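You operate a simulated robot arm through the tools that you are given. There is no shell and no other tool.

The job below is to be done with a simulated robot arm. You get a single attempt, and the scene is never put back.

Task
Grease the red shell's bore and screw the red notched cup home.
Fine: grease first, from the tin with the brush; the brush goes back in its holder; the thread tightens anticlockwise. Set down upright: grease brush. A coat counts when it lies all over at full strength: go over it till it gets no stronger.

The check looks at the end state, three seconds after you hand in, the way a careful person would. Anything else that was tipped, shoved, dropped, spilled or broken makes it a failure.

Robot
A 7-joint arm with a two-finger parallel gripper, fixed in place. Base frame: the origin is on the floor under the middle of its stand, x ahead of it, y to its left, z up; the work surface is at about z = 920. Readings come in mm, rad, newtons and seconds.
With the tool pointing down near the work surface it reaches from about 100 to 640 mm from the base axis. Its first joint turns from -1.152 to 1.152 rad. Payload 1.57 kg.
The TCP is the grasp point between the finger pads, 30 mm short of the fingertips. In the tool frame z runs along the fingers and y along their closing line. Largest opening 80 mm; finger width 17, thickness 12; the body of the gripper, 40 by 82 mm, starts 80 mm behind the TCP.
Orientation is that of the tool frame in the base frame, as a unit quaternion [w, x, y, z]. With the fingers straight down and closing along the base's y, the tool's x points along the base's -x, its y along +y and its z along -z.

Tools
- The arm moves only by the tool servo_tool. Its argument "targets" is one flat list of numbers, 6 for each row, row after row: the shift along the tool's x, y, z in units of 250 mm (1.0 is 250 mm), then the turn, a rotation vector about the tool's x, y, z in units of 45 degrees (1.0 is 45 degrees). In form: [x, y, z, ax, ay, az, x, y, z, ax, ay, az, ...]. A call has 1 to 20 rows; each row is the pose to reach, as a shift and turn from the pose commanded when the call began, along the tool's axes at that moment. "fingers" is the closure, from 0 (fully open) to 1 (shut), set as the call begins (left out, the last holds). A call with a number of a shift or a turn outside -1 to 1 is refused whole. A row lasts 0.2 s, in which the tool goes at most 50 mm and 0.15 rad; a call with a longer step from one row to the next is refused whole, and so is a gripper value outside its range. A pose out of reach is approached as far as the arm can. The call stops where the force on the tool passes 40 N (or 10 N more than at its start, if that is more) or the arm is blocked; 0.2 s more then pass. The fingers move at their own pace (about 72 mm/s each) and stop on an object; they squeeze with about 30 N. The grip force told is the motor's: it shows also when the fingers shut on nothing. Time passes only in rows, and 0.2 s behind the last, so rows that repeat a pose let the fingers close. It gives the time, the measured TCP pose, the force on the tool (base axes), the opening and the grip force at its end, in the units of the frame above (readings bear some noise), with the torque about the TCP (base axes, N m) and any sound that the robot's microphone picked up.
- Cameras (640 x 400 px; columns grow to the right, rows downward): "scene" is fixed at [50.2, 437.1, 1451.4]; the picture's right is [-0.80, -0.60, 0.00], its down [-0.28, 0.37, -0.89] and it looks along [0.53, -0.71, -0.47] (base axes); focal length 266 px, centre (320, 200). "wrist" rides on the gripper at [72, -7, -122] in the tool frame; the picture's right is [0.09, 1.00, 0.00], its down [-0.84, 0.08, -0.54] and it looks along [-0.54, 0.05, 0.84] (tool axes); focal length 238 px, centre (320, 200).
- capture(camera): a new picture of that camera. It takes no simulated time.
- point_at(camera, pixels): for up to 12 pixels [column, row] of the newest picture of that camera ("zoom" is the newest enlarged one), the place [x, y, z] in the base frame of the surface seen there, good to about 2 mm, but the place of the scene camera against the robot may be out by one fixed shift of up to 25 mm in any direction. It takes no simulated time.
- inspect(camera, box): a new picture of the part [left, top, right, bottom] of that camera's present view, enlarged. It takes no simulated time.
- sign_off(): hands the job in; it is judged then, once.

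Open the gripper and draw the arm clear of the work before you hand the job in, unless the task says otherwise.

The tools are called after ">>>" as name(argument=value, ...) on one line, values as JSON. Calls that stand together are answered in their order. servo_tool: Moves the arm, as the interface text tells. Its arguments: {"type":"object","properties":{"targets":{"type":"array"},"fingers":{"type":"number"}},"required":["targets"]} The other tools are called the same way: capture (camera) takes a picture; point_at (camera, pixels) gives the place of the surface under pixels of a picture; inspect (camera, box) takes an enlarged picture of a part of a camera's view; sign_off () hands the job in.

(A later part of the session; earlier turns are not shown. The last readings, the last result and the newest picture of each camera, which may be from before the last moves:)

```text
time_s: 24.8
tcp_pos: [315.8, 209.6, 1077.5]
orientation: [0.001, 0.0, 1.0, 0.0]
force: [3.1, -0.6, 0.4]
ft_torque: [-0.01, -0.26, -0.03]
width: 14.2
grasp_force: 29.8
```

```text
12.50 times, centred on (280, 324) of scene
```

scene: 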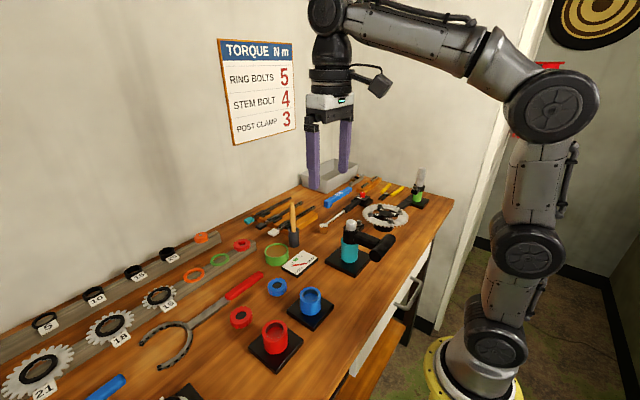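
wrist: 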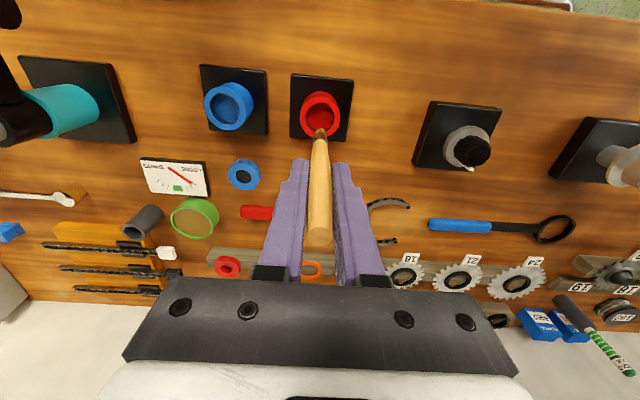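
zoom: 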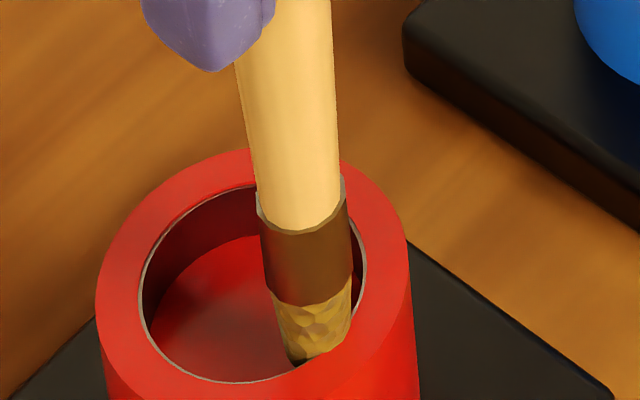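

Contact with the wall: 3.1 N at 13.5 mm offset. I sweep a quarter turn at this radius (towards +y), pressing lightly.

>>> servo_tool(targets=[-0.0008, 0.0094, 0, 0, 0, 0, -0.0033, 0.0185, 0, 0, 0, 0, -0.0072, 0.027, 0, 0, 0, 0, -0.0126, 0.0347, 0, 0, 0, 0, -0.0193, 0.0414, 0, 0, 0, 0, -0.027, 0.0468, 0, 0, 0, 0, -0.0355, 0.0507, 0, 0, 0, 0, -0.0446, 0.0532, 0, 0, 0, 0, -0.054, 0.054, 0, 0, 0, 0])

>>> inspect(camera="scene", box=[260, 308, 300, 340])

>>> inspect(camera="wrist", box=[280, 80, 360, 150])

```text
time_s: 26.8
tcp_pos: [329.9, 221.4, 1078.7]
orientation: [0.0, 0.0, 1.0, 0.0]
force: [-0.2, 0.4, -0.7]
ft_torque: [0.01, 0.04, -0.05]
width: 14.1
grasp_force: 29.9
```

```text
12.50 times, centred on (280, 324) of scene
```

zoom: 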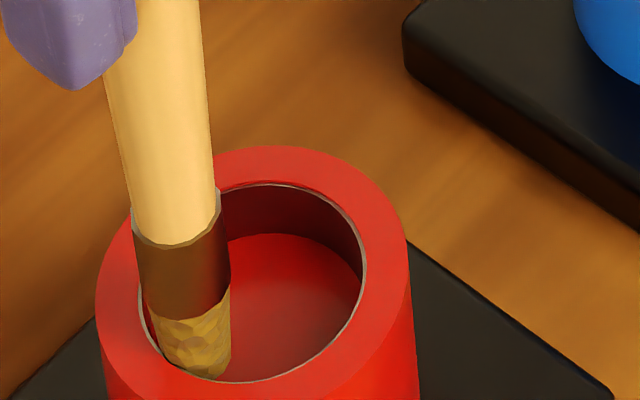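

```text
5.71 times, centred on (320, 115) of wrist
```

zoom: 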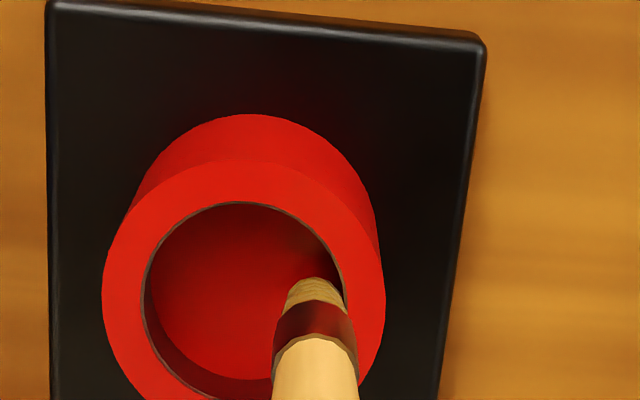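

A brownish coat starts to show at wrist zoom (310,250), where the brush passed. No force on this side, so I push 1.5–2 mm further toward +y to find the wall.

>>> servo_tool(targets=[0, 0.004, 0, 0, 0, 0, 0, 0.008, 0, 0, 0, 0, 0, 0.008, 0, 0, 0, 0])

>>> inspect(camera="wrist", box=[280, 80, 360, 150])

```text
time_s: 27.6
tcp_pos: [328.2, 224.3, 1078.8]
orientation: [0.0, -0.001, 1.0, -0.001]
force: [0.0, -6.2, 0.8]
ft_torque: [-0.55, -0.11, -0.01]
width: 13.9
grasp_force: 29.8
```

```text
5.71 times, centred on (320, 115) of wrist
```

zoom: 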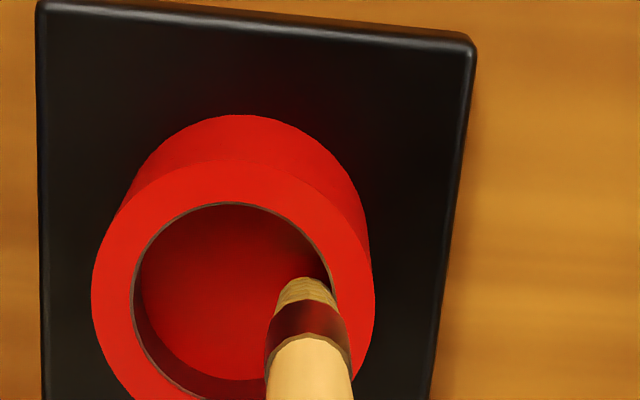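

Contact at +y at about 15.5 mm (6 N). I sweep on through the next quarter (towards +x) at 14.5 mm radius.

>>> servo_tool(targets=[-0.0101, -0.0049, 0, 0, 0, 0, -0.0198, -0.0075, 0, 0, 0, 0, -0.029, -0.0118, 0, 0, 0, 0, -0.0373, -0.0176, 0, 0, 0, 0, -0.0444, -0.0247, 0, 0, 0, 0, -0.0502, -0.033, 0, 0, 0, 0, -0.0545, -0.0422, 0, 0, 0, 0, -0.0571, -0.0519, 0, 0, 0, 0, -0.058, -0.062, 0, 0, 0, 0])

>>> inspect(camera="wrist", box=[280, 80, 360, 150])

>>> inspect(camera="scene", box=[260, 308, 300, 340])

```text
time_s: 29.6
tcp_pos: [344.0, 208.4, 1077.9]
orientation: [0.001, 0.0, 1.0, 0.0]
force: [-6.3, 2.0, 0.6]
ft_torque: [0.12, 0.68, 0.02]
width: 14.7
grasp_force: 29.1
```

```text
5.71 times, centred on (320, 115) of wrist
```

zoom: 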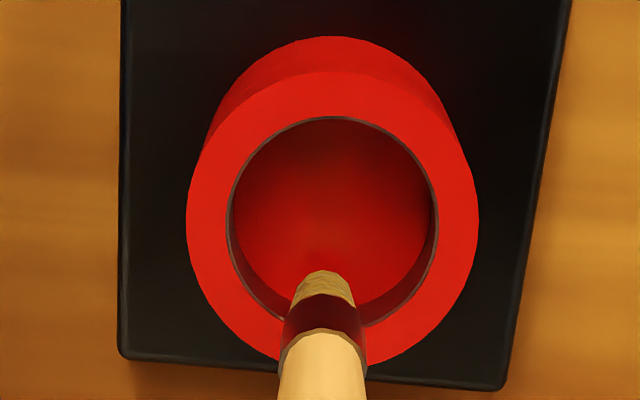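

```text
12.50 times, centred on (280, 324) of scene
```

zoom: 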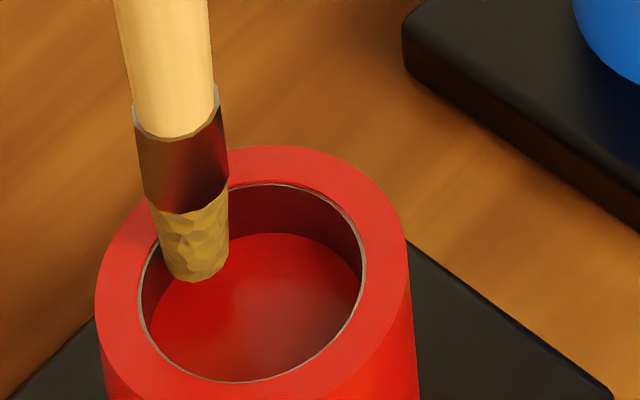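

Contact at +x (6 N). I continue round toward -y at a slightly smaller radius, 13.8 mm.

>>> servo_tool(targets=[0.0038, -0.0095, 0, 0, 0, 0, 0.0063, -0.0188, 0, 0, 0, 0, 0.0104, -0.0275, 0, 0, 0, 0, 0.0159, -0.0354, 0, 0, 0, 0, 0.0226, -0.0421, 0, 0, 0, 0, 0.0305, -0.0476, 0, 0, 0, 0, 0.0392, -0.0517, 0, 0, 0, 0, 0.0485, -0.0542, 0, 0, 0, 0, 0.058, -0.055, 0, 0, 0, 0])

>>> inspect(camera="wrist", box=[280, 80, 360, 150])

>>> inspect(camera="scene", box=[260, 308, 300, 340])

```text
time_s: 31.6
tcp_pos: [329.7, 195.0, 1077.9]
orientation: [0.0, 0.0, 1.0, -0.001]
force: [-0.1, 0.1, -0.2]
ft_torque: [0.0, -0.01, 0.0]
width: 14.9
grasp_force: 30.2
```

```text
5.71 times, centred on (320, 115) of wrist
```

zoom: 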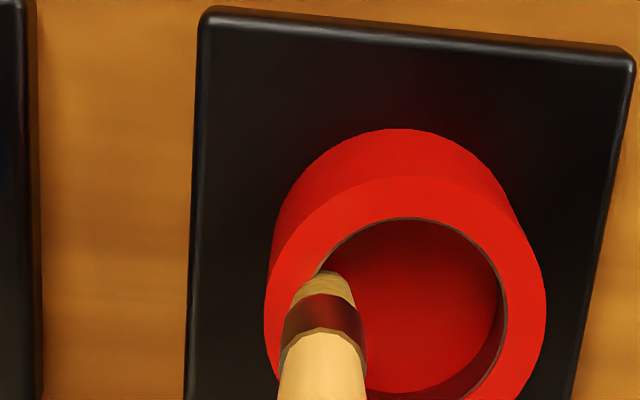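

```text
12.50 times, centred on (280, 324) of scene
```

zoom: 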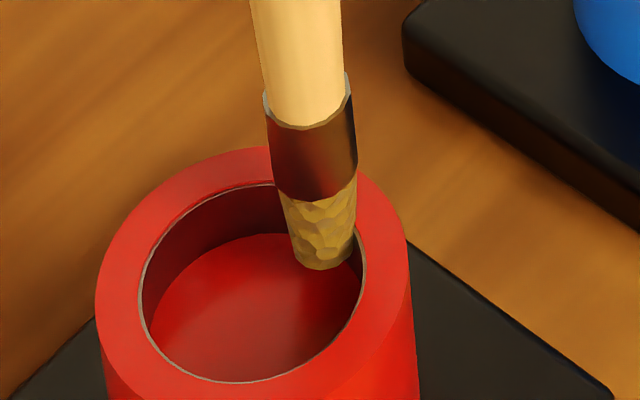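

No force at -y yet, and the bristles are getting paler (grease being laid off). I press 0.7 mm further and complete the last quarter at 14.5 mm.

>>> servo_tool(targets=[0, -0.003, 0, 0, 0, 0, 0.0101, -0.0021, 0, 0, 0, 0, 0.0198, 0.0005, 0, 0, 0, 0, 0.029, 0.0048, 0, 0, 0, 0, 0.0373, 0.0106, 0, 0, 0, 0, 0.0444, 0.0177, 0, 0, 0, 0, 0.0502, 0.026, 0, 0, 0, 0, 0.0545, 0.0352, 0, 0, 0, 0, 0.0561, 0.0449, 0, 0, 0, 0, 0.056, 0.055, 0, 0, 0, 0])

>>> servo_tool(targets=[-0.056, 0, 0, 0, 0, 0, -0.056, 0, -0.1, 0, 0, 0, -0.056, 0, -0.22, 0, 0, 0, -0.056, 0, -0.22, 0, 0, 0])

>>> inspect(camera="wrist", box=[272, 70, 368, 150])

>>> inspect(camera="scene", box=[250, 280, 310, 370])

```text
time_s: 33.8
tcp_pos: [315.3, 209.6, 1077.3]
orientation: [0.0, 0.001, 1.0, -0.001]
force: [5.8, -5.6, -0.3]
ft_torque: [-0.53, -0.57, 0.06]
width: 14.9
grasp_force: 30.2
```

```text
time_s: 34.8
tcp_pos: [328.6, 209.2, 1134.5]
orientation: [-0.001, 0.0, 1.0, 0.0]
force: [-0.2, -0.1, -0.5]
ft_torque: [-0.02, 0.01, 0.02]
width: 15.1
grasp_force: 29.6
```

```text
5.00 times, centred on (320, 110) of wrist
```

zoom: 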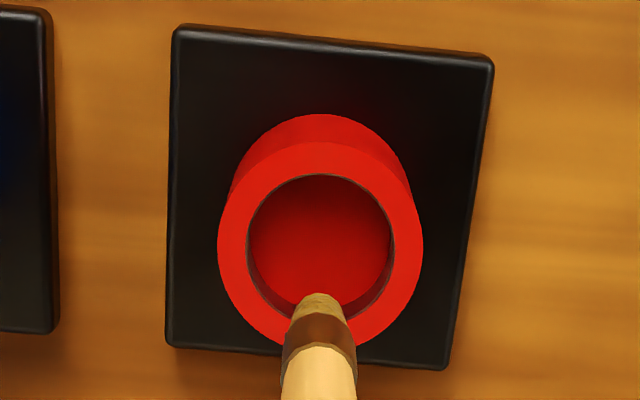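

```text
4.44 times, centred on (280, 325) of scene
```

zoom: 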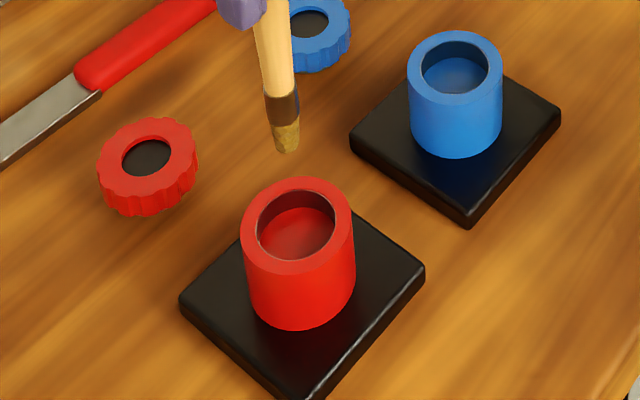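

I zoom in hard on the bore from the scene camera and compare with the ungreased blue bore.

>>> inspect(camera="scene", box=[266, 316, 294, 340])

>>> inspect(camera="scene", box=[300, 285, 324, 305])

>>> inspect(camera="wrist", box=[298, 98, 342, 140])

```text
16.00 times, centred on (280, 328) of scene
```

zoom: 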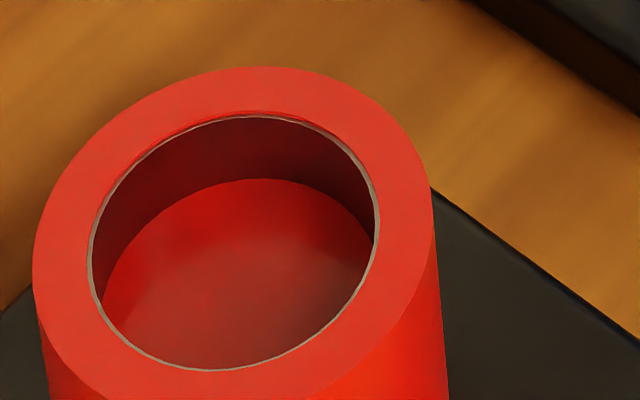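

```text
16.00 times, centred on (312, 295) of scene
```

zoom: 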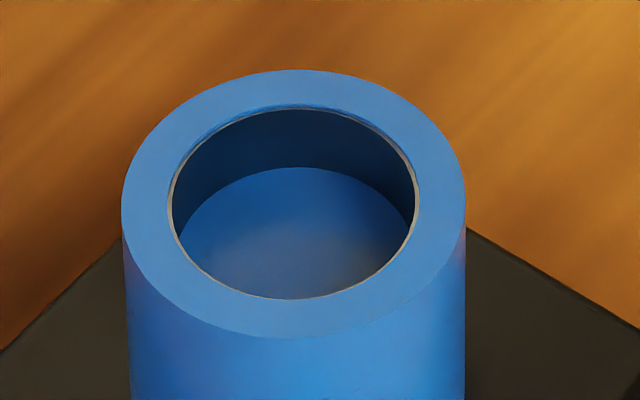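

```text
9.52 times, centred on (320, 119) of wrist
```

zoom: 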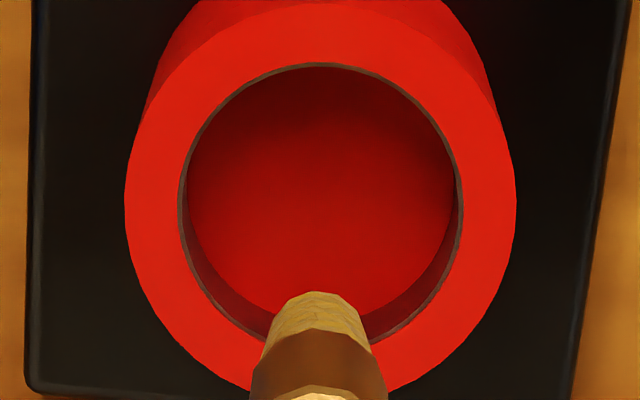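

The wall is in shadow, so the coat is hard to judge; I zoom further into the wall itself in both shells for comparison.

>>> inspect(camera="scene", box=[274, 318, 286, 327])

>>> inspect(camera="scene", box=[306, 288, 318, 297])

>>> inspect(camera="scene", box=[272, 290, 296, 320])

```text
16.00 times, centred on (280, 322) of scene
```

zoom: 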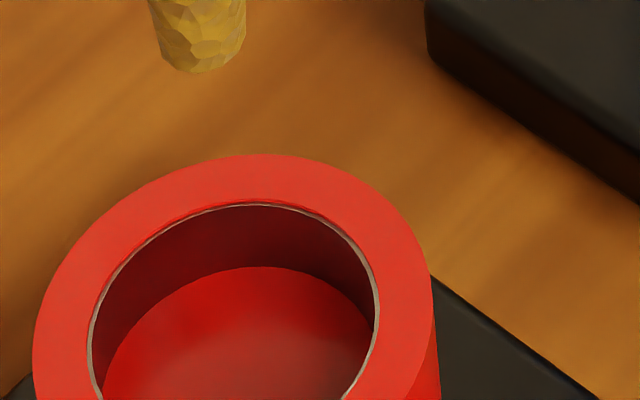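

```text
16.00 times, centred on (312, 292) of scene
```

zoom: 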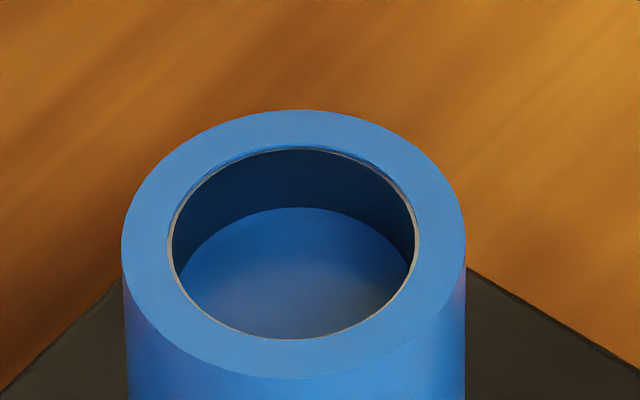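

```text
13.33 times, centred on (284, 305) of scene
```

zoom: 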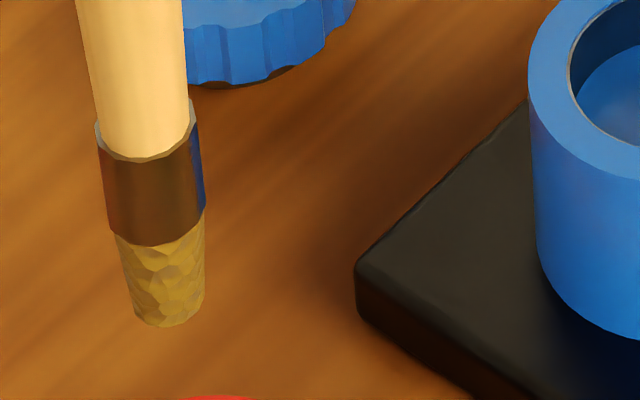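

I re-measure the shell rim to confirm it did not shift while brushing.

>>> capture(camera="wrist")

>>> point_at(camera="wrist", pixels=[[302.5, 118], [337.5, 118], [320, 101.5], [308, 106], [332, 106], [308, 131], [332, 131], [303.5, 113], [336.5, 113], [319, 132], [319, 130], [320, 115]])

```text
taken
```

wrist: 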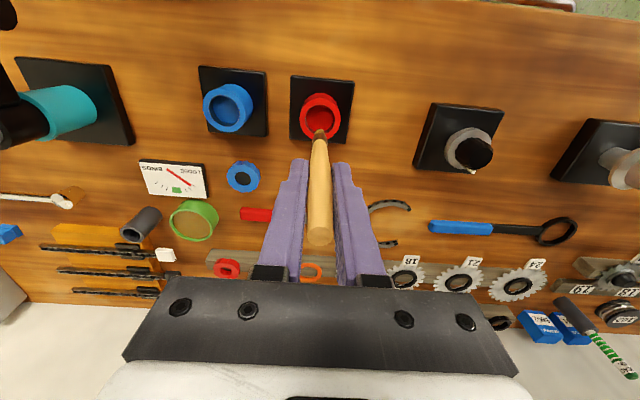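

```text
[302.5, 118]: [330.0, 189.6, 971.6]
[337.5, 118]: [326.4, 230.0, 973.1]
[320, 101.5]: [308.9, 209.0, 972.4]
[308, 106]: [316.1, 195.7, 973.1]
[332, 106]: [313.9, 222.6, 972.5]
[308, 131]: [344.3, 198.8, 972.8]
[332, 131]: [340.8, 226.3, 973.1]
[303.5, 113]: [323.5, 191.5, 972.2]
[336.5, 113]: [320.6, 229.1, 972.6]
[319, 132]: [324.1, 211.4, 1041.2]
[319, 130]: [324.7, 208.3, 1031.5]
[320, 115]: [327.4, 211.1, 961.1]
```

The shell has not moved. I go back down in the bore, a little deeper, to feel for the floor so the full wall height is brushed.

>>> servo_tool(targets=[0, 0.0012, 0.1, 0, 0, 0, 0, 0.0012, 0.19, 0, 0, 0, 0, 0.0012, 0.22, 0, 0, 0, 0, 0.0012, 0.23, 0, 0, 0, 0, 0.0012, 0.23, 0, 0, 0])

```text
time_s: 36.0
tcp_pos: [329.2, 211.1, 1075.6]
orientation: [0.0, 0.0, 1.0, 0.0]
force: [0.3, 0.6, -0.7]
ft_torque: [0.0, 0.01, -0.05]
width: 14.8
grasp_force: 30.0
```

No floor contact at 1075.6; I go 2 mm lower.

>>> servo_tool(targets=[0, 0, 0.004, 0, 0, 0, 0, 0, 0.008, 0, 0, 0, 0, 0, 0.008, 0, 0, 0])

>>> inspect(camera="scene", box=[262, 312, 298, 340])

```text
time_s: 36.8
tcp_pos: [330.0, 209.8, 1073.2]
orientation: [0.0, 0.0, 1.0, 0.0]
force: [-0.4, 0.0, 0.1]
ft_torque: [0.0, -0.01, -0.01]
width: 14.9
grasp_force: 29.3
```

```text
14.29 times, centred on (280, 326) of scene
```

zoom: 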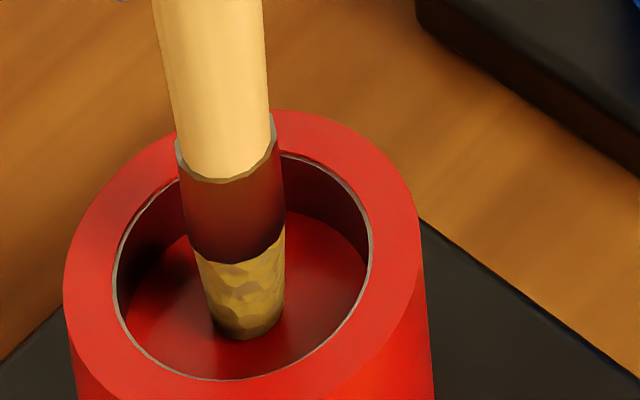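

Still no contact; I lower another 2 mm.

>>> servo_tool(targets=[0, 0, 0.004, 0, 0, 0, 0, 0, 0.008, 0, 0, 0, 0, 0, 0.008, 0, 0, 0])

```text
time_s: 37.6
tcp_pos: [329.5, 209.7, 1072.0]
orientation: [0.001, 0.0, 1.0, 0.001]
force: [0.5, 0.6, -0.6]
ft_torque: [0.03, 0.02, -0.03]
width: 14.5
grasp_force: 30.2
```

Still free; another 2 mm down.

>>> servo_tool(targets=[0, 0, 0.004, 0, 0, 0, 0, 0, 0.008, 0, 0, 0, 0, 0, 0.008, 0, 0, 0])

>>> inspect(camera="scene", box=[262, 312, 298, 340])

```text
time_s: 38.4
tcp_pos: [329.6, 210.5, 1070.3]
orientation: [0.002, 0.0, 1.0, 0.0]
force: [-1.5, 0.4, 11.6]
ft_torque: [-0.03, 0.26, 0.0]
width: 14.7
grasp_force: 30.3
```

```text
14.29 times, centred on (280, 326) of scene
```

zoom: 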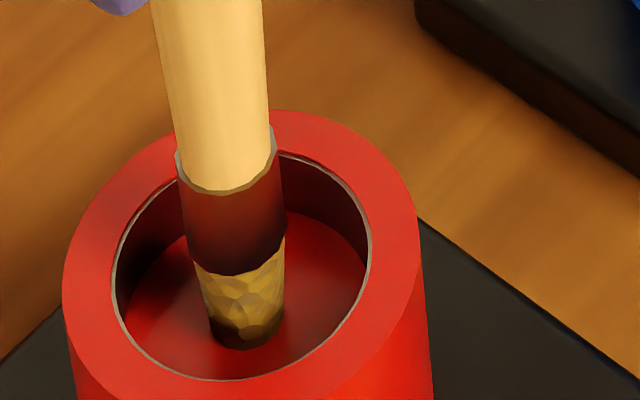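

Floor found at TCP z≈1071 (tip offset ≈110 mm), so my earlier orbit only reached the upper wall. I rise 2 mm and move to the wall on the -x side.

>>> servo_tool(targets=[0, 0, -0.008, 0, 0, 0, 0.03, 0, -0.008, 0, 0, 0, 0.046, 0, -0.008, 0, 0, 0, 0.054, 0, -0.008, 0, 0, 0])

>>> servo_tool(targets=[-0.0033, 0.0185, 0, 0, 0, 0, -0.0126, 0.0347, 0, 0, 0, 0, -0.027, 0.0468, 0, 0, 0, 0, -0.0446, 0.0532, 0, 0, 0, 0, -0.0634, 0.0532, 0, 0, 0, 0, -0.081, 0.0468, 0, 0, 0, 0, -0.0954, 0.0347, 0, 0, 0, 0, -0.1047, 0.0185, 0, 0, 0, 0, -0.108, 0, 0, 0, 0, 0, -0.1047, -0.0185, 0, 0, 0, 0, -0.0954, -0.0347, 0, 0, 0, 0, -0.081, -0.0468, 0, 0, 0, 0, -0.0634, -0.0532, 0, 0, 0, 0, -0.0446, -0.0532, 0, 0, 0, 0, -0.027, -0.0468, 0, 0, 0, 0, -0.0126, -0.0347, 0, 0, 0, 0, -0.0033, -0.0185, 0, 0, 0, 0, 0, 0, 0, 0, 0, 0])

>>> inspect(camera="scene", box=[262, 312, 298, 340])

```text
time_s: 39.4
tcp_pos: [316.3, 211.1, 1070.8]
orientation: [0.001, 0.0, 1.0, 0.0]
force: [4.3, 0.2, -0.2]
ft_torque: [-0.11, -0.49, -0.01]
width: 14.6
grasp_force: 30.0
```

```text
time_s: 43.2
tcp_pos: [316.3, 208.5, 1071.2]
orientation: [0.001, 0.001, 1.0, -0.002]
force: [5.0, -3.9, -1.7]
ft_torque: [-0.42, -0.49, 0.02]
width: 15.0
grasp_force: 30.2
```

```text
14.29 times, centred on (280, 326) of scene
```

zoom: 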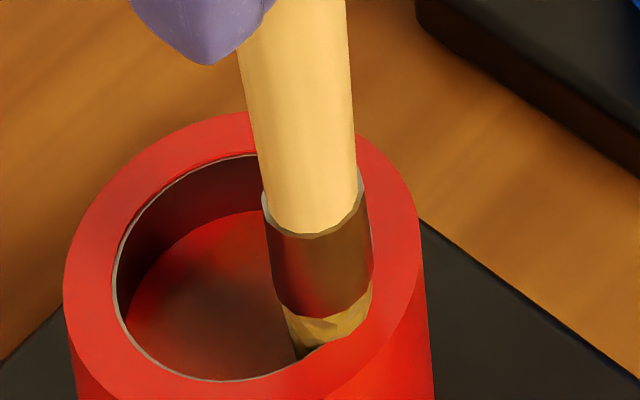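

The floor now seems a bit brown. I do another orbit, then move to the centre and lift to look.

>>> servo_tool(targets=[-0.0033, 0.0185, 0, 0, 0, 0, -0.0126, 0.0347, 0, 0, 0, 0, -0.027, 0.0468, 0, 0, 0, 0, -0.0446, 0.0532, 0, 0, 0, 0, -0.0634, 0.0532, 0, 0, 0, 0, -0.081, 0.0468, 0, 0, 0, 0, -0.0954, 0.0347, 0, 0, 0, 0, -0.1047, 0.0185, 0, 0, 0, 0, -0.108, 0, 0, 0, 0, 0, -0.1047, -0.0185, 0, 0, 0, 0, -0.0954, -0.0347, 0, 0, 0, 0, -0.081, -0.0468, 0, 0, 0, 0, -0.0634, -0.0532, 0, 0, 0, 0, -0.0446, -0.0532, 0, 0, 0, 0, -0.027, -0.0468, 0, 0, 0, 0, -0.0126, -0.0347, 0, 0, 0, 0, -0.0033, -0.0185, 0, 0, 0, 0, 0, 0, 0, 0, 0, 0])

>>> servo_tool(targets=[-0.054, 0, 0, 0, 0, 0, -0.054, 0, -0.1, 0, 0, 0, -0.054, 0, -0.2, 0, 0, 0, -0.054, 0, -0.25, 0, 0, 0, -0.054, 0, -0.25, 0, 0, 0])

>>> inspect(camera="scene", box=[262, 312, 298, 340])

>>> inspect(camera="wrist", box=[298, 98, 342, 140])

```text
time_s: 47.0
tcp_pos: [316.5, 208.8, 1070.5]
orientation: [0.001, 0.0, 1.0, -0.001]
force: [4.7, -3.9, -1.1]
ft_torque: [-0.4, -0.45, 0.05]
width: 14.9
grasp_force: 29.8
```

```text
time_s: 48.2
tcp_pos: [328.6, 209.5, 1135.0]
orientation: [0.001, 0.0, 1.0, 0.0]
force: [-0.6, -0.3, -0.3]
ft_torque: [0.01, 0.01, -0.02]
width: 14.8
grasp_force: 30.0
```

```text
14.29 times, centred on (280, 326) of scene
```

zoom: 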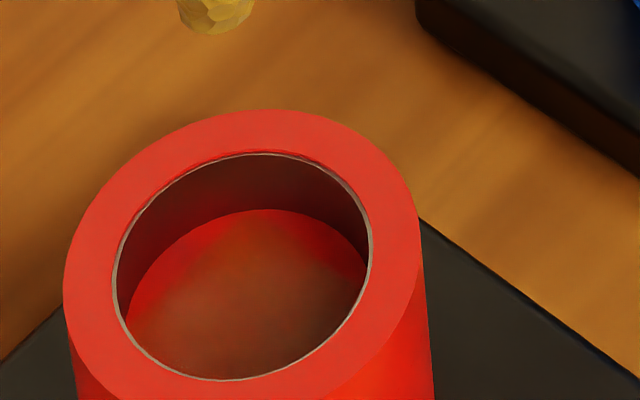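

```text
9.52 times, centred on (320, 119) of wrist
```

zoom: 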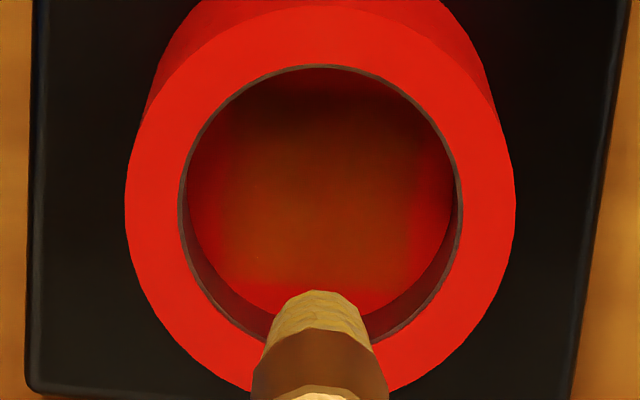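

Now a brown coat shows on the bore floor (wrist zoom, roughly (225–415, 90–280)), with the edges still red — it lays on where the bristles touch. The bristles are paler, so I go back to the tin for more grease.

>>> servo_tool(targets=[-0.12, -0.12, 0, 0, 0, 0, -0.24, -0.24, 0, 0, 0, 0, -0.36, -0.36, 0, 0, 0, 0, -0.48, -0.48, 0, 0, 0, 0, -0.6, -0.6, 0, 0, 0, 0, -0.7, -0.7, 0, 0, 0, 0, -0.775, -0.779, 0, 0, 0, 0, -0.775, -0.779, 0.1, 0, 0, 0, -0.775, -0.779, 0.2, 0, 0, 0, -0.775, -0.779, 0.28, 0, 0, 0, -0.775, -0.779, 0.3, 0, 0, 0, -0.775, -0.779, 0.308, 0, 0, 0, -0.775, -0.779, 0.308, 0, 0, 0])

>>> inspect(camera="scene", box=[245, 210, 305, 275])

```text
time_s: 51.0
tcp_pos: [523.1, 14.8, 1057.6]
orientation: [0.001, 0.0, 1.0, 0.001]
force: [0.0, 0.5, 0.1]
ft_torque: [0.0, 0.02, -0.02]
width: 14.8
grasp_force: 30.3
```

```text
6.15 times, centred on (275, 242) of scene
```

zoom: 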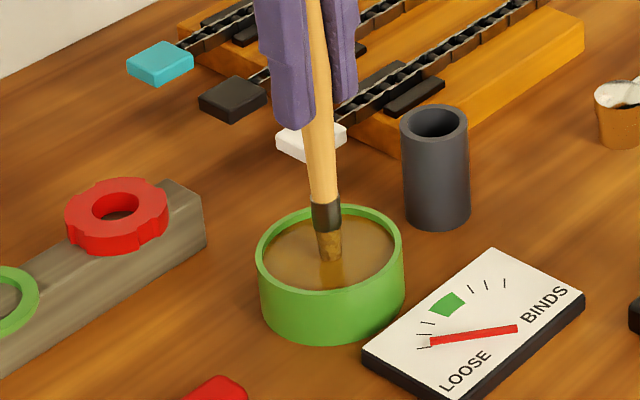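

Close to the grease but no force. I lower by 3 mm in small steps.

>>> servo_tool(targets=[0, 0, 0.006, 0, 0, 0, 0, 0, 0.012, 0, 0, 0, 0, 0, 0.012, 0, 0, 0])

>>> inspect(camera="scene", box=[255, 220, 295, 262])

```text
time_s: 51.8
tcp_pos: [523.9, 15.6, 1057.1]
orientation: [0.003, 0.0, 1.0, 0.0]
force: [-3.8, 0.3, 14.7]
ft_torque: [0.01, 0.37, 0.0]
width: 14.7
grasp_force: 30.4
```

```text
9.52 times, centred on (275, 241) of scene
```

zoom: 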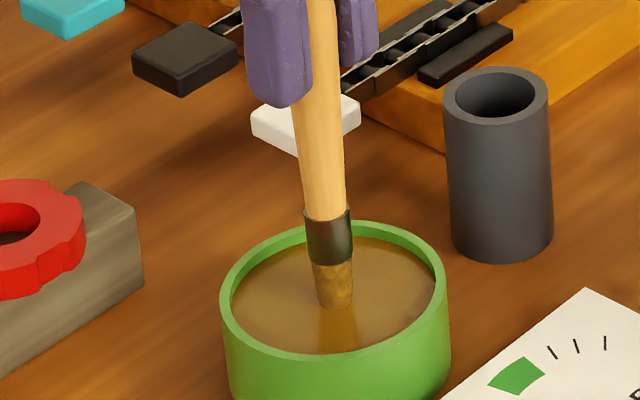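

Dipped (14.7 N), the bristles are fully brown again. I lift out and return over the shell centre.

>>> servo_tool(targets=[0, 0, -0.06, 0, 0, 0, 0, 0, -0.16, 0, 0, 0, 0, 0, -0.26, 0, 0, 0, 0, 0, -0.32, 0, 0, 0, 0.12, 0.12, -0.32, 0, 0, 0, 0.24, 0.24, -0.32, 0, 0, 0, 0.36, 0.36, -0.32, 0, 0, 0, 0.48, 0.48, -0.32, 0, 0, 0, 0.6, 0.6, -0.32, 0, 0, 0, 0.7, 0.7, -0.32, 0, 0, 0, 0.775, 0.779, -0.32, 0, 0, 0, 0.775, 0.779, -0.32, 0, 0, 0])

>>> inspect(camera="wrist", box=[298, 98, 342, 140])

```text
time_s: 54.4
tcp_pos: [329.6, 209.6, 1133.1]
orientation: [0.001, 0.0, 1.0, 0.0]
force: [0.0, 0.7, 0.3]
ft_torque: [-0.03, 0.01, -0.01]
width: 14.9
grasp_force: 30.1
```

```text
9.52 times, centred on (320, 119) of wrist
```

zoom: 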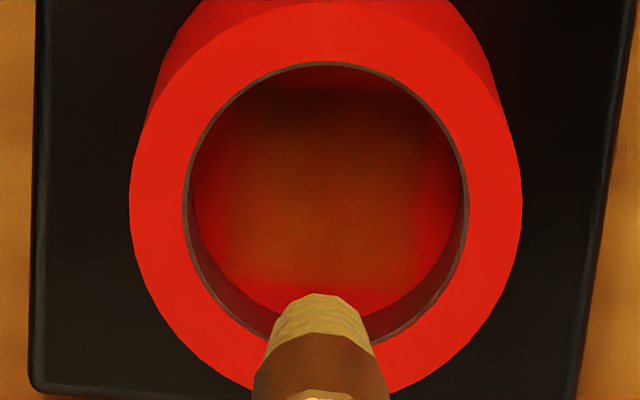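

I descend again to just touch the floor (z≈1070.8).

>>> servo_tool(targets=[0, 0, 0.1, 0, 0, 0, 0, 0, 0.2, 0, 0, 0, 0, 0, 0.24, 0, 0, 0, 0, 0, 0.248, 0, 0, 0, 0, 0, 0.253, 0, 0, 0, 0, 0, 0.253, 0, 0, 0])

```text
time_s: 55.8
tcp_pos: [329.1, 209.1, 1070.8]
orientation: [0.0, 0.0, 1.0, 0.0]
force: [-0.2, -0.1, -0.2]
ft_torque: [0.01, 0.0, 0.0]
width: 14.8
grasp_force: 30.3
```

>>> servo_tool(targets=[0, 0, 0.004, 0, 0, 0, 0, 0, 0.006, 0, 0, 0, 0, 0, 0.006, 0, 0, 0])

```text
time_s: 56.6
tcp_pos: [330.1, 210.2, 1070.7]
orientation: [0.001, 0.0, 1.0, 0.001]
force: [-2.3, -1.3, 10.2]
ft_torque: [-0.11, 0.18, 0.01]
width: 14.8
grasp_force: 30.1
```

Floor contact 10 N; I ease up 0.6 mm and move toward the -x wall keeping light floor contact.

>>> servo_tool(targets=[0, 0, -0.0024, 0, 0, 0, 0.015, 0, -0.0024, 0, 0, 0, 0.03, 0, -0.0024, 0, 0, 0, 0.042, 0, -0.0024, 0, 0, 0, 0.052, 0, -0.0024, 0, 0, 0])

>>> inspect(camera="scene", box=[262, 312, 298, 340])

```text
time_s: 57.8
tcp_pos: [316.6, 209.8, 1071.0]
orientation: [0.0, 0.0, 1.0, -0.001]
force: [3.9, -0.4, 7.6]
ft_torque: [0.01, -0.45, 0.01]
width: 14.9
grasp_force: 29.5
```

```text
14.29 times, centred on (280, 326) of scene
```

zoom: 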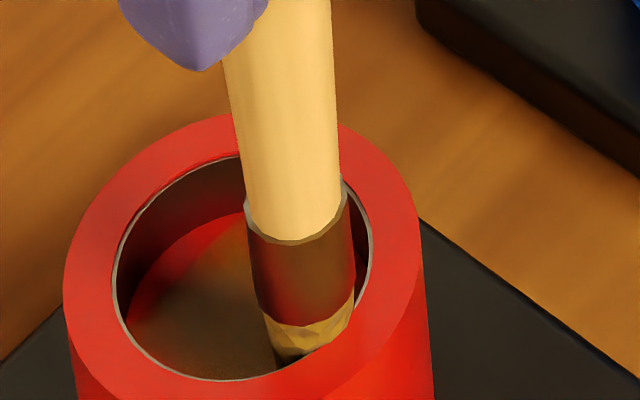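

Touching both wall (4 N) and floor (7.6 N). I run a full orbit at 13 mm.

>>> servo_tool(targets=[-0.0031, 0.0178, 0, 0, 0, 0, -0.0122, 0.0334, 0, 0, 0, 0, -0.026, 0.045, 0, 0, 0, 0, -0.043, 0.0512, 0, 0, 0, 0, -0.061, 0.0512, 0, 0, 0, 0, -0.078, 0.045, 0, 0, 0, 0, -0.0918, 0.0334, 0, 0, 0, 0, -0.1009, 0.0178, 0, 0, 0, 0, -0.104, 0, 0, 0, 0, 0, -0.1009, -0.0178, 0, 0, 0, 0, -0.0918, -0.0334, 0, 0, 0, 0, -0.078, -0.045, 0, 0, 0, 0, -0.061, -0.0512, 0, 0, 0, 0, -0.043, -0.0512, 0, 0, 0, 0, -0.026, -0.045, 0, 0, 0, 0, -0.0122, -0.0334, 0, 0, 0, 0, -0.0031, -0.0178, 0, 0, 0, 0, 0, 0, 0, 0, 0, 0])

>>> servo_tool(targets=[-0.0031, 0.0178, 0, 0, 0, 0, -0.0122, 0.0334, 0, 0, 0, 0, -0.026, 0.045, 0, 0, 0, 0, -0.043, 0.0512, 0, 0, 0, 0, -0.061, 0.0512, 0, 0, 0, 0, -0.078, 0.045, 0, 0, 0, 0, -0.0918, 0.0334, 0, 0, 0, 0, -0.1009, 0.0178, 0, 0, 0, 0, -0.104, 0, 0, 0, 0, 0, -0.1009, -0.0178, 0, 0, 0, 0, -0.0918, -0.0334, 0, 0, 0, 0, -0.078, -0.045, 0, 0, 0, 0, -0.061, -0.0512, 0, 0, 0, 0, -0.043, -0.0512, 0, 0, 0, 0, -0.026, -0.045, 0, 0, 0, 0, -0.0122, -0.0334, 0, 0, 0, 0, -0.0031, -0.0178, 0, 0, 0, 0, 0, 0, 0, 0, 0, 0])

>>> servo_tool(targets=[-0.052, 0, 0, 0, 0, 0, -0.052, 0, -0.1, 0, 0, 0, -0.052, 0, -0.2, 0, 0, 0, -0.052, 0, -0.25, 0, 0, 0, -0.052, 0, -0.25, 0, 0, 0])

>>> inspect(camera="scene", box=[262, 312, 298, 340])

>>> inspect(camera="wrist", box=[298, 98, 342, 140])

```text
time_s: 61.6
tcp_pos: [317.9, 209.1, 1069.9]
orientation: [0.001, -0.001, 1.0, -0.002]
force: [4.8, -4.4, -0.9]
ft_torque: [-0.48, -0.51, 0.01]
width: 15.1
grasp_force: 30.5
```

```text
time_s: 65.4
tcp_pos: [315.8, 209.7, 1070.5]
orientation: [0.001, 0.001, 1.0, -0.001]
force: [3.8, -3.7, -0.4]
ft_torque: [-0.29, -0.35, 0.0]
width: 14.7
grasp_force: 30.2
```

```text
time_s: 66.6
tcp_pos: [329.2, 210.3, 1132.6]
orientation: [0.001, 0.0, 1.0, -0.001]
force: [0.1, -0.4, -0.4]
ft_torque: [0.02, -0.02, -0.01]
width: 14.9
grasp_force: 30.6
```

```text
14.29 times, centred on (280, 326) of scene
```

zoom: 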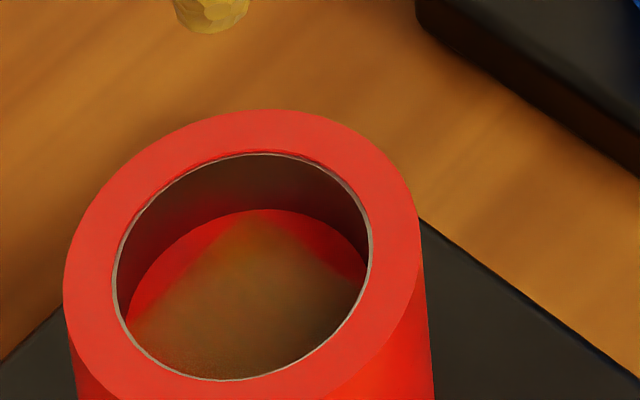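

```text
9.52 times, centred on (320, 119) of wrist
```

zoom: 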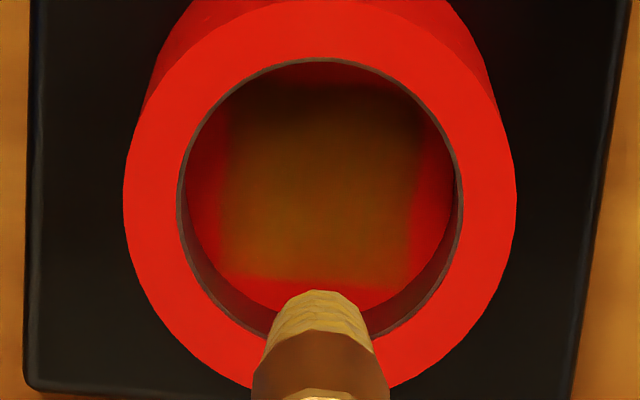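

The coat is a square patch on the bore floor, now much stronger and well-defined (wrist zoom (220–415, 85–280)). I'll re-dip and go over the whole patch again, corners included, until it no longer changes.

>>> servo_tool(targets=[-0.12, -0.12, 0, 0, 0, 0, -0.24, -0.24, 0, 0, 0, 0, -0.36, -0.36, 0, 0, 0, 0, -0.48, -0.48, 0, 0, 0, 0, -0.6, -0.6, 0, 0, 0, 0, -0.7, -0.7, 0, 0, 0, 0, -0.775, -0.779, 0, 0, 0, 0, -0.775, -0.779, 0.1, 0, 0, 0, -0.775, -0.779, 0.2, 0, 0, 0, -0.775, -0.779, 0.28, 0, 0, 0, -0.775, -0.779, 0.3, 0, 0, 0, -0.775, -0.779, 0.308, 0, 0, 0, -0.775, -0.779, 0.314, 0, 0, 0, -0.775, -0.779, 0.314, 0, 0, 0])

>>> inspect(camera="scene", box=[255, 220, 295, 262])

```text
time_s: 69.6
tcp_pos: [524.7, 15.1, 1055.3]
orientation: [0.002, 0.0, 1.0, 0.0]
force: [-0.8, 0.3, 6.7]
ft_torque: [-0.01, 0.16, 0.01]
width: 14.8
grasp_force: 29.8
```

```text
9.52 times, centred on (275, 241) of scene
```

zoom: 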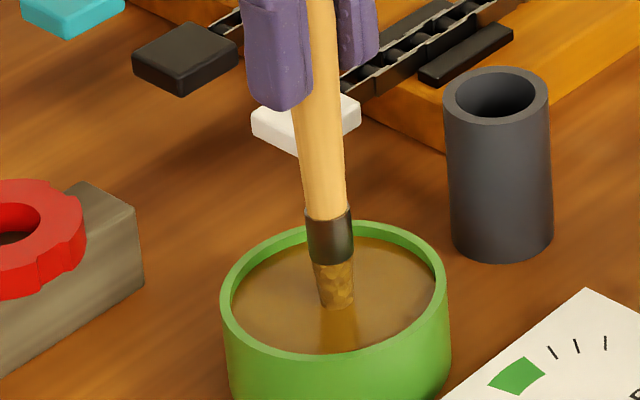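

Loaded again (6.7 N contact). Back over the shell and down to light floor contact.

>>> servo_tool(targets=[0, 0, -0.06, 0, 0, 0, 0, 0, -0.16, 0, 0, 0, 0, 0, -0.26, 0, 0, 0, 0, 0, -0.314, 0, 0, 0, 0.12, 0.12, -0.314, 0, 0, 0, 0.24, 0.24, -0.314, 0, 0, 0, 0.36, 0.36, -0.314, 0, 0, 0, 0.48, 0.48, -0.314, 0, 0, 0, 0.6, 0.6, -0.314, 0, 0, 0, 0.7, 0.7, -0.314, 0, 0, 0, 0.775, 0.779, -0.314, 0, 0, 0, 0.775, 0.779, -0.314, 0, 0, 0, 0.775, 0.779, -0.2, 0, 0, 0, 0.775, 0.779, -0.1, 0, 0, 0, 0.775, 0.779, -0.074, 0, 0, 0, 0.775, 0.779, -0.064, 0, 0, 0, 0.775, 0.779, -0.064, 0, 0, 0])

```text
time_s: 73.2
tcp_pos: [329.0, 210.4, 1069.3]
orientation: [0.001, 0.0, 1.0, 0.001]
force: [-0.3, 0.1, 0.0]
ft_torque: [-0.01, -0.01, 0.01]
width: 15.1
grasp_force: 30.0
```

No contact yet; 1 mm lower.

>>> servo_tool(targets=[0, 0, 0.004, 0, 0, 0, 0, 0, 0.004, 0, 0, 0])

```text
time_s: 73.8
tcp_pos: [330.6, 209.2, 1070.6]
orientation: [0.001, 0.0, 1.0, 0.0]
force: [0.0, -0.4, 0.5]
ft_torque: [-0.03, -0.06, 0.04]
width: 14.7
grasp_force: 29.8
```

>>> servo_tool(targets=[0, 0, 0.004, 0, 0, 0, 0, 0, 0.004, 0, 0, 0])

```text
time_s: 74.4
tcp_pos: [330.1, 209.3, 1069.2]
orientation: [0.002, 0.0, 1.0, 0.001]
force: [-2.2, 0.2, 8.7]
ft_torque: [-0.02, 0.11, 0.01]
width: 14.7
grasp_force: 29.6
```

Contact 8.7 N. I now trace a square loop (half-side 9 mm, reaching into the patch's corners) with light floor pressure.

>>> servo_tool(targets=[0.018, 0, -0.002, 0, 0, 0, 0.036, 0, -0.002, 0, 0, 0, 0.036, 0.018, -0.002, 0, 0, 0, 0.036, 0.036, -0.002, 0, 0, 0, 0.018, 0.036, -0.002, 0, 0, 0, 0, 0.036, -0.002, 0, 0, 0, -0.018, 0.036, -0.002, 0, 0, 0, -0.036, 0.036, -0.002, 0, 0, 0, -0.036, 0.018, -0.002, 0, 0, 0, -0.036, 0, -0.002, 0, 0, 0, -0.036, -0.018, -0.002, 0, 0, 0, -0.036, -0.036, -0.002, 0, 0, 0, -0.018, -0.036, -0.002, 0, 0, 0, 0, -0.036, -0.002, 0, 0, 0, 0.018, -0.036, -0.002, 0, 0, 0, 0.036, -0.036, -0.002, 0, 0, 0, 0.036, -0.018, -0.002, 0, 0, 0, 0.036, 0, -0.002, 0, 0, 0, 0.018, 0, -0.002, 0, 0, 0, 0, 0, -0.002, 0, 0, 0])

>>> servo_tool(targets=[0.012, 0, 0, 0, 0, 0, 0.02, 0, 0, 0, 0, 0, 0.02, 0.02, 0, 0, 0, 0, 0, 0.02, 0, 0, 0, 0, -0.02, 0.02, 0, 0, 0, 0, -0.02, 0, 0, 0, 0, 0, -0.02, -0.02, 0, 0, 0, 0, 0, -0.02, 0, 0, 0, 0, 0.02, -0.02, 0, 0, 0, 0, 0.036, -0.036, 0, 0, 0, 0, 0.036, -0.012, 0, 0, 0, 0, 0.036, 0.012, 0, 0, 0, 0, 0.036, 0.036, 0, 0, 0, 0, 0.012, 0.036, 0, 0, 0, 0, -0.012, 0.036, 0, 0, 0, 0, -0.036, 0.036, 0, 0, 0, 0, -0.036, 0.012, 0, 0, 0, 0, -0.036, -0.036, 0, 0, 0, 0, 0, -0.036, 0, 0, 0, 0, 0, 0, 0, 0, 0, 0])

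>>> servo_tool(targets=[0, 0, -0.1, 0, 0, 0, 0, 0, -0.2, 0, 0, 0, 0, 0, -0.26, 0, 0, 0, 0, 0, -0.26, 0, 0, 0])

>>> inspect(camera="scene", box=[262, 312, 298, 340])

>>> inspect(camera="wrist", box=[298, 98, 342, 140])

```text
time_s: 78.6
tcp_pos: [328.6, 210.5, 1068.5]
orientation: [0.0, 0.001, 1.0, 0.0]
force: [-0.9, -0.2, 0.6]
ft_torque: [-0.02, 0.08, -0.02]
width: 14.8
grasp_force: 30.2
```

```text
time_s: 82.8
tcp_pos: [330.6, 210.3, 1069.8]
orientation: [0.0, 0.0, 1.0, 0.0]
force: [-0.1, -0.5, -0.8]
ft_torque: [0.01, 0.03, -0.02]
width: 14.8
grasp_force: 30.4
```

```text
time_s: 83.8
tcp_pos: [330.2, 209.9, 1133.8]
orientation: [0.0, 0.0, 1.0, 0.0]
force: [0.5, 0.3, -0.5]
ft_torque: [-0.04, 0.02, 0.02]
width: 14.8
grasp_force: 30.2
```

```text
14.29 times, centred on (280, 326) of scene
```

zoom: 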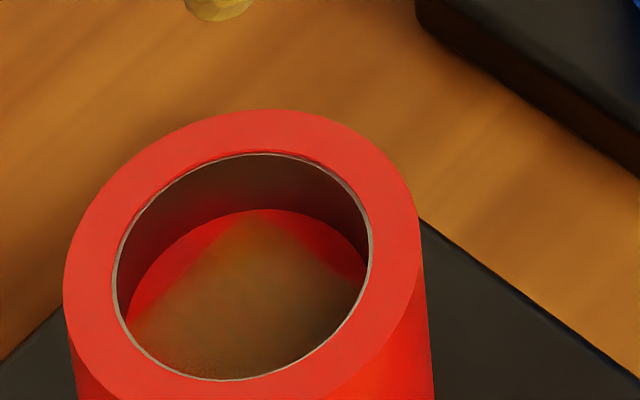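

```text
9.52 times, centred on (320, 119) of wrist
```

zoom: 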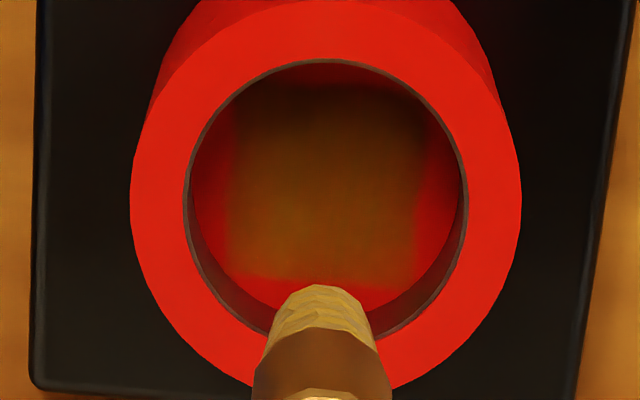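

The patch looks much the same as before. I move 60 mm in +x so the wrist camera sees straight down into the bore without the brush in the way.

>>> servo_tool(targets=[-0.12, 0, 0, 0, 0, 0, -0.24, 0, 0, 0, 0, 0, -0.24, 0, 0, 0, 0, 0])

>>> capture(camera="wrist")

>>> inspect(camera="wrist", box=[300, 30, 348, 72])

```text
time_s: 84.6
tcp_pos: [389.5, 209.2, 1134.9]
orientation: [0.0, 0.001, 1.0, -0.001]
force: [-0.2, -0.3, -0.7]
ft_torque: [-0.01, 0.0, 0.04]
width: 15.0
grasp_force: 30.1
```

```text
taken
```

wrist: 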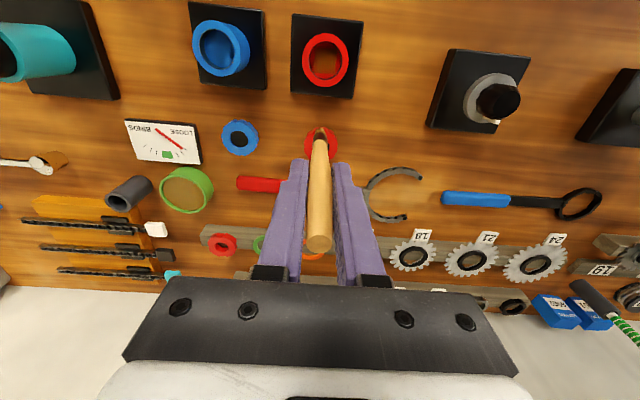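

```text
9.52 times, centred on (324, 51) of wrist
```

zoom: 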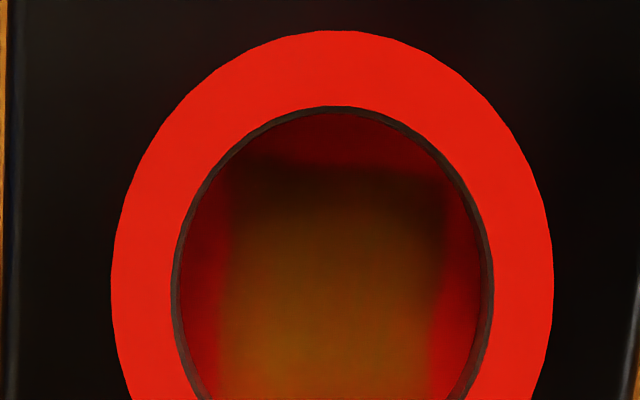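

>>> inspect(camera="wrist", box=[306, 44, 346, 82])

>>> inspect(camera="wrist", box=[312, 50, 340, 74])

```text
10.53 times, centred on (326, 63) of wrist
```

zoom: 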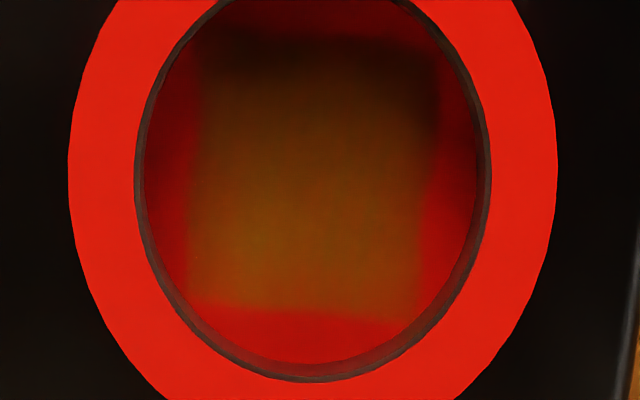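

```text
16.00 times, centred on (326, 62) of wrist
```

zoom: 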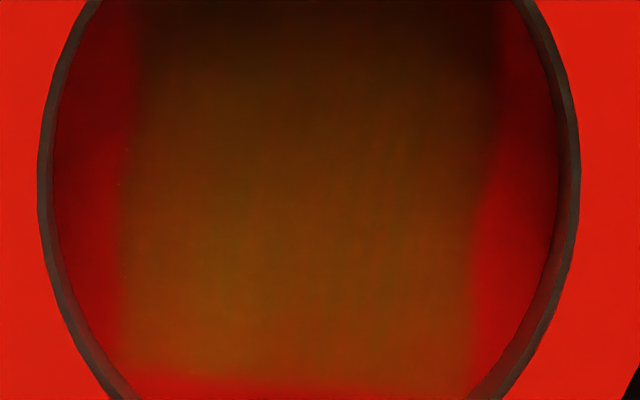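

The square patch looks nearly uniform, but slight reddish tint remains in places. I'll dip again and go over it once more, then compare from this same viewpoint.

>>> servo_tool(targets=[-0.09, -0.13, 0, 0, 0, 0, -0.18, -0.26, 0, 0, 0, 0, -0.27, -0.39, 0, 0, 0, 0, -0.36, -0.52, 0, 0, 0, 0, -0.45, -0.65, 0, 0, 0, 0, -0.535, -0.779, 0, 0, 0, 0, -0.535, -0.779, 0.1, 0, 0, 0, -0.535, -0.779, 0.2, 0, 0, 0, -0.535, -0.779, 0.28, 0, 0, 0, -0.535, -0.779, 0.3, 0, 0, 0, -0.535, -0.779, 0.312, 0, 0, 0, -0.535, -0.779, 0.32, 0, 0, 0, -0.535, -0.779, 0.32, 0, 0, 0])

>>> inspect(camera="scene", box=[255, 220, 295, 262])

```text
time_s: 87.4
tcp_pos: [522.8, 16.0, 1055.0]
orientation: [0.001, -0.001, 1.0, 0.0]
force: [-1.6, -1.1, 1.8]
ft_torque: [-0.01, 0.07, 0.0]
width: 14.9
grasp_force: 29.8
```

```text
9.52 times, centred on (275, 241) of scene
```

zoom: 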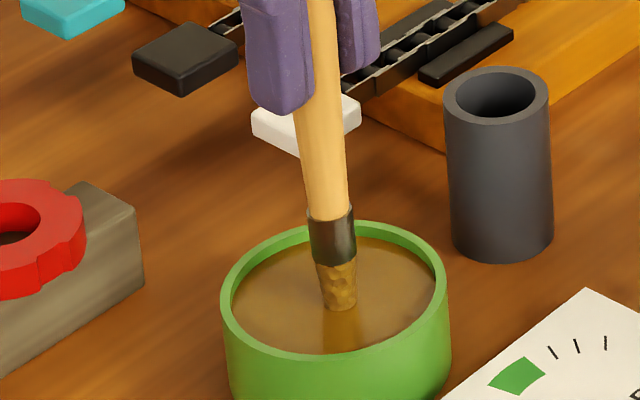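

Light contact (1.8 N). I press 1.5 mm further and dwell a moment for a full load.

>>> servo_tool(targets=[0, 0, 0.006, 0, 0, 0, 0.012, 0, 0.006, 0, 0, 0, 0, 0.012, 0.006, 0, 0, 0, -0.012, 0, 0.006, 0, 0, 0, 0, 0, 0.006, 0, 0, 0, 0, 0, 0.006, 0, 0, 0])

>>> inspect(camera="scene", box=[255, 220, 295, 262])

```text
time_s: 88.8
tcp_pos: [525.7, 14.0, 1053.4]
orientation: [0.004, 0.0, 1.0, 0.0]
force: [4.3, 0.9, 11.7]
ft_torque: [0.12, -0.43, -0.02]
width: 14.5
grasp_force: 29.9
```

```text
9.52 times, centred on (275, 241) of scene
```

zoom: 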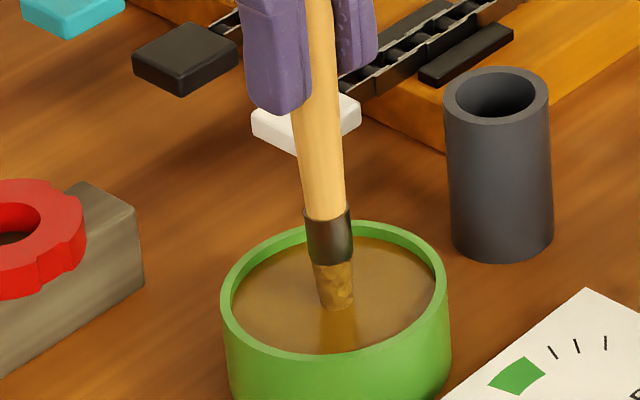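

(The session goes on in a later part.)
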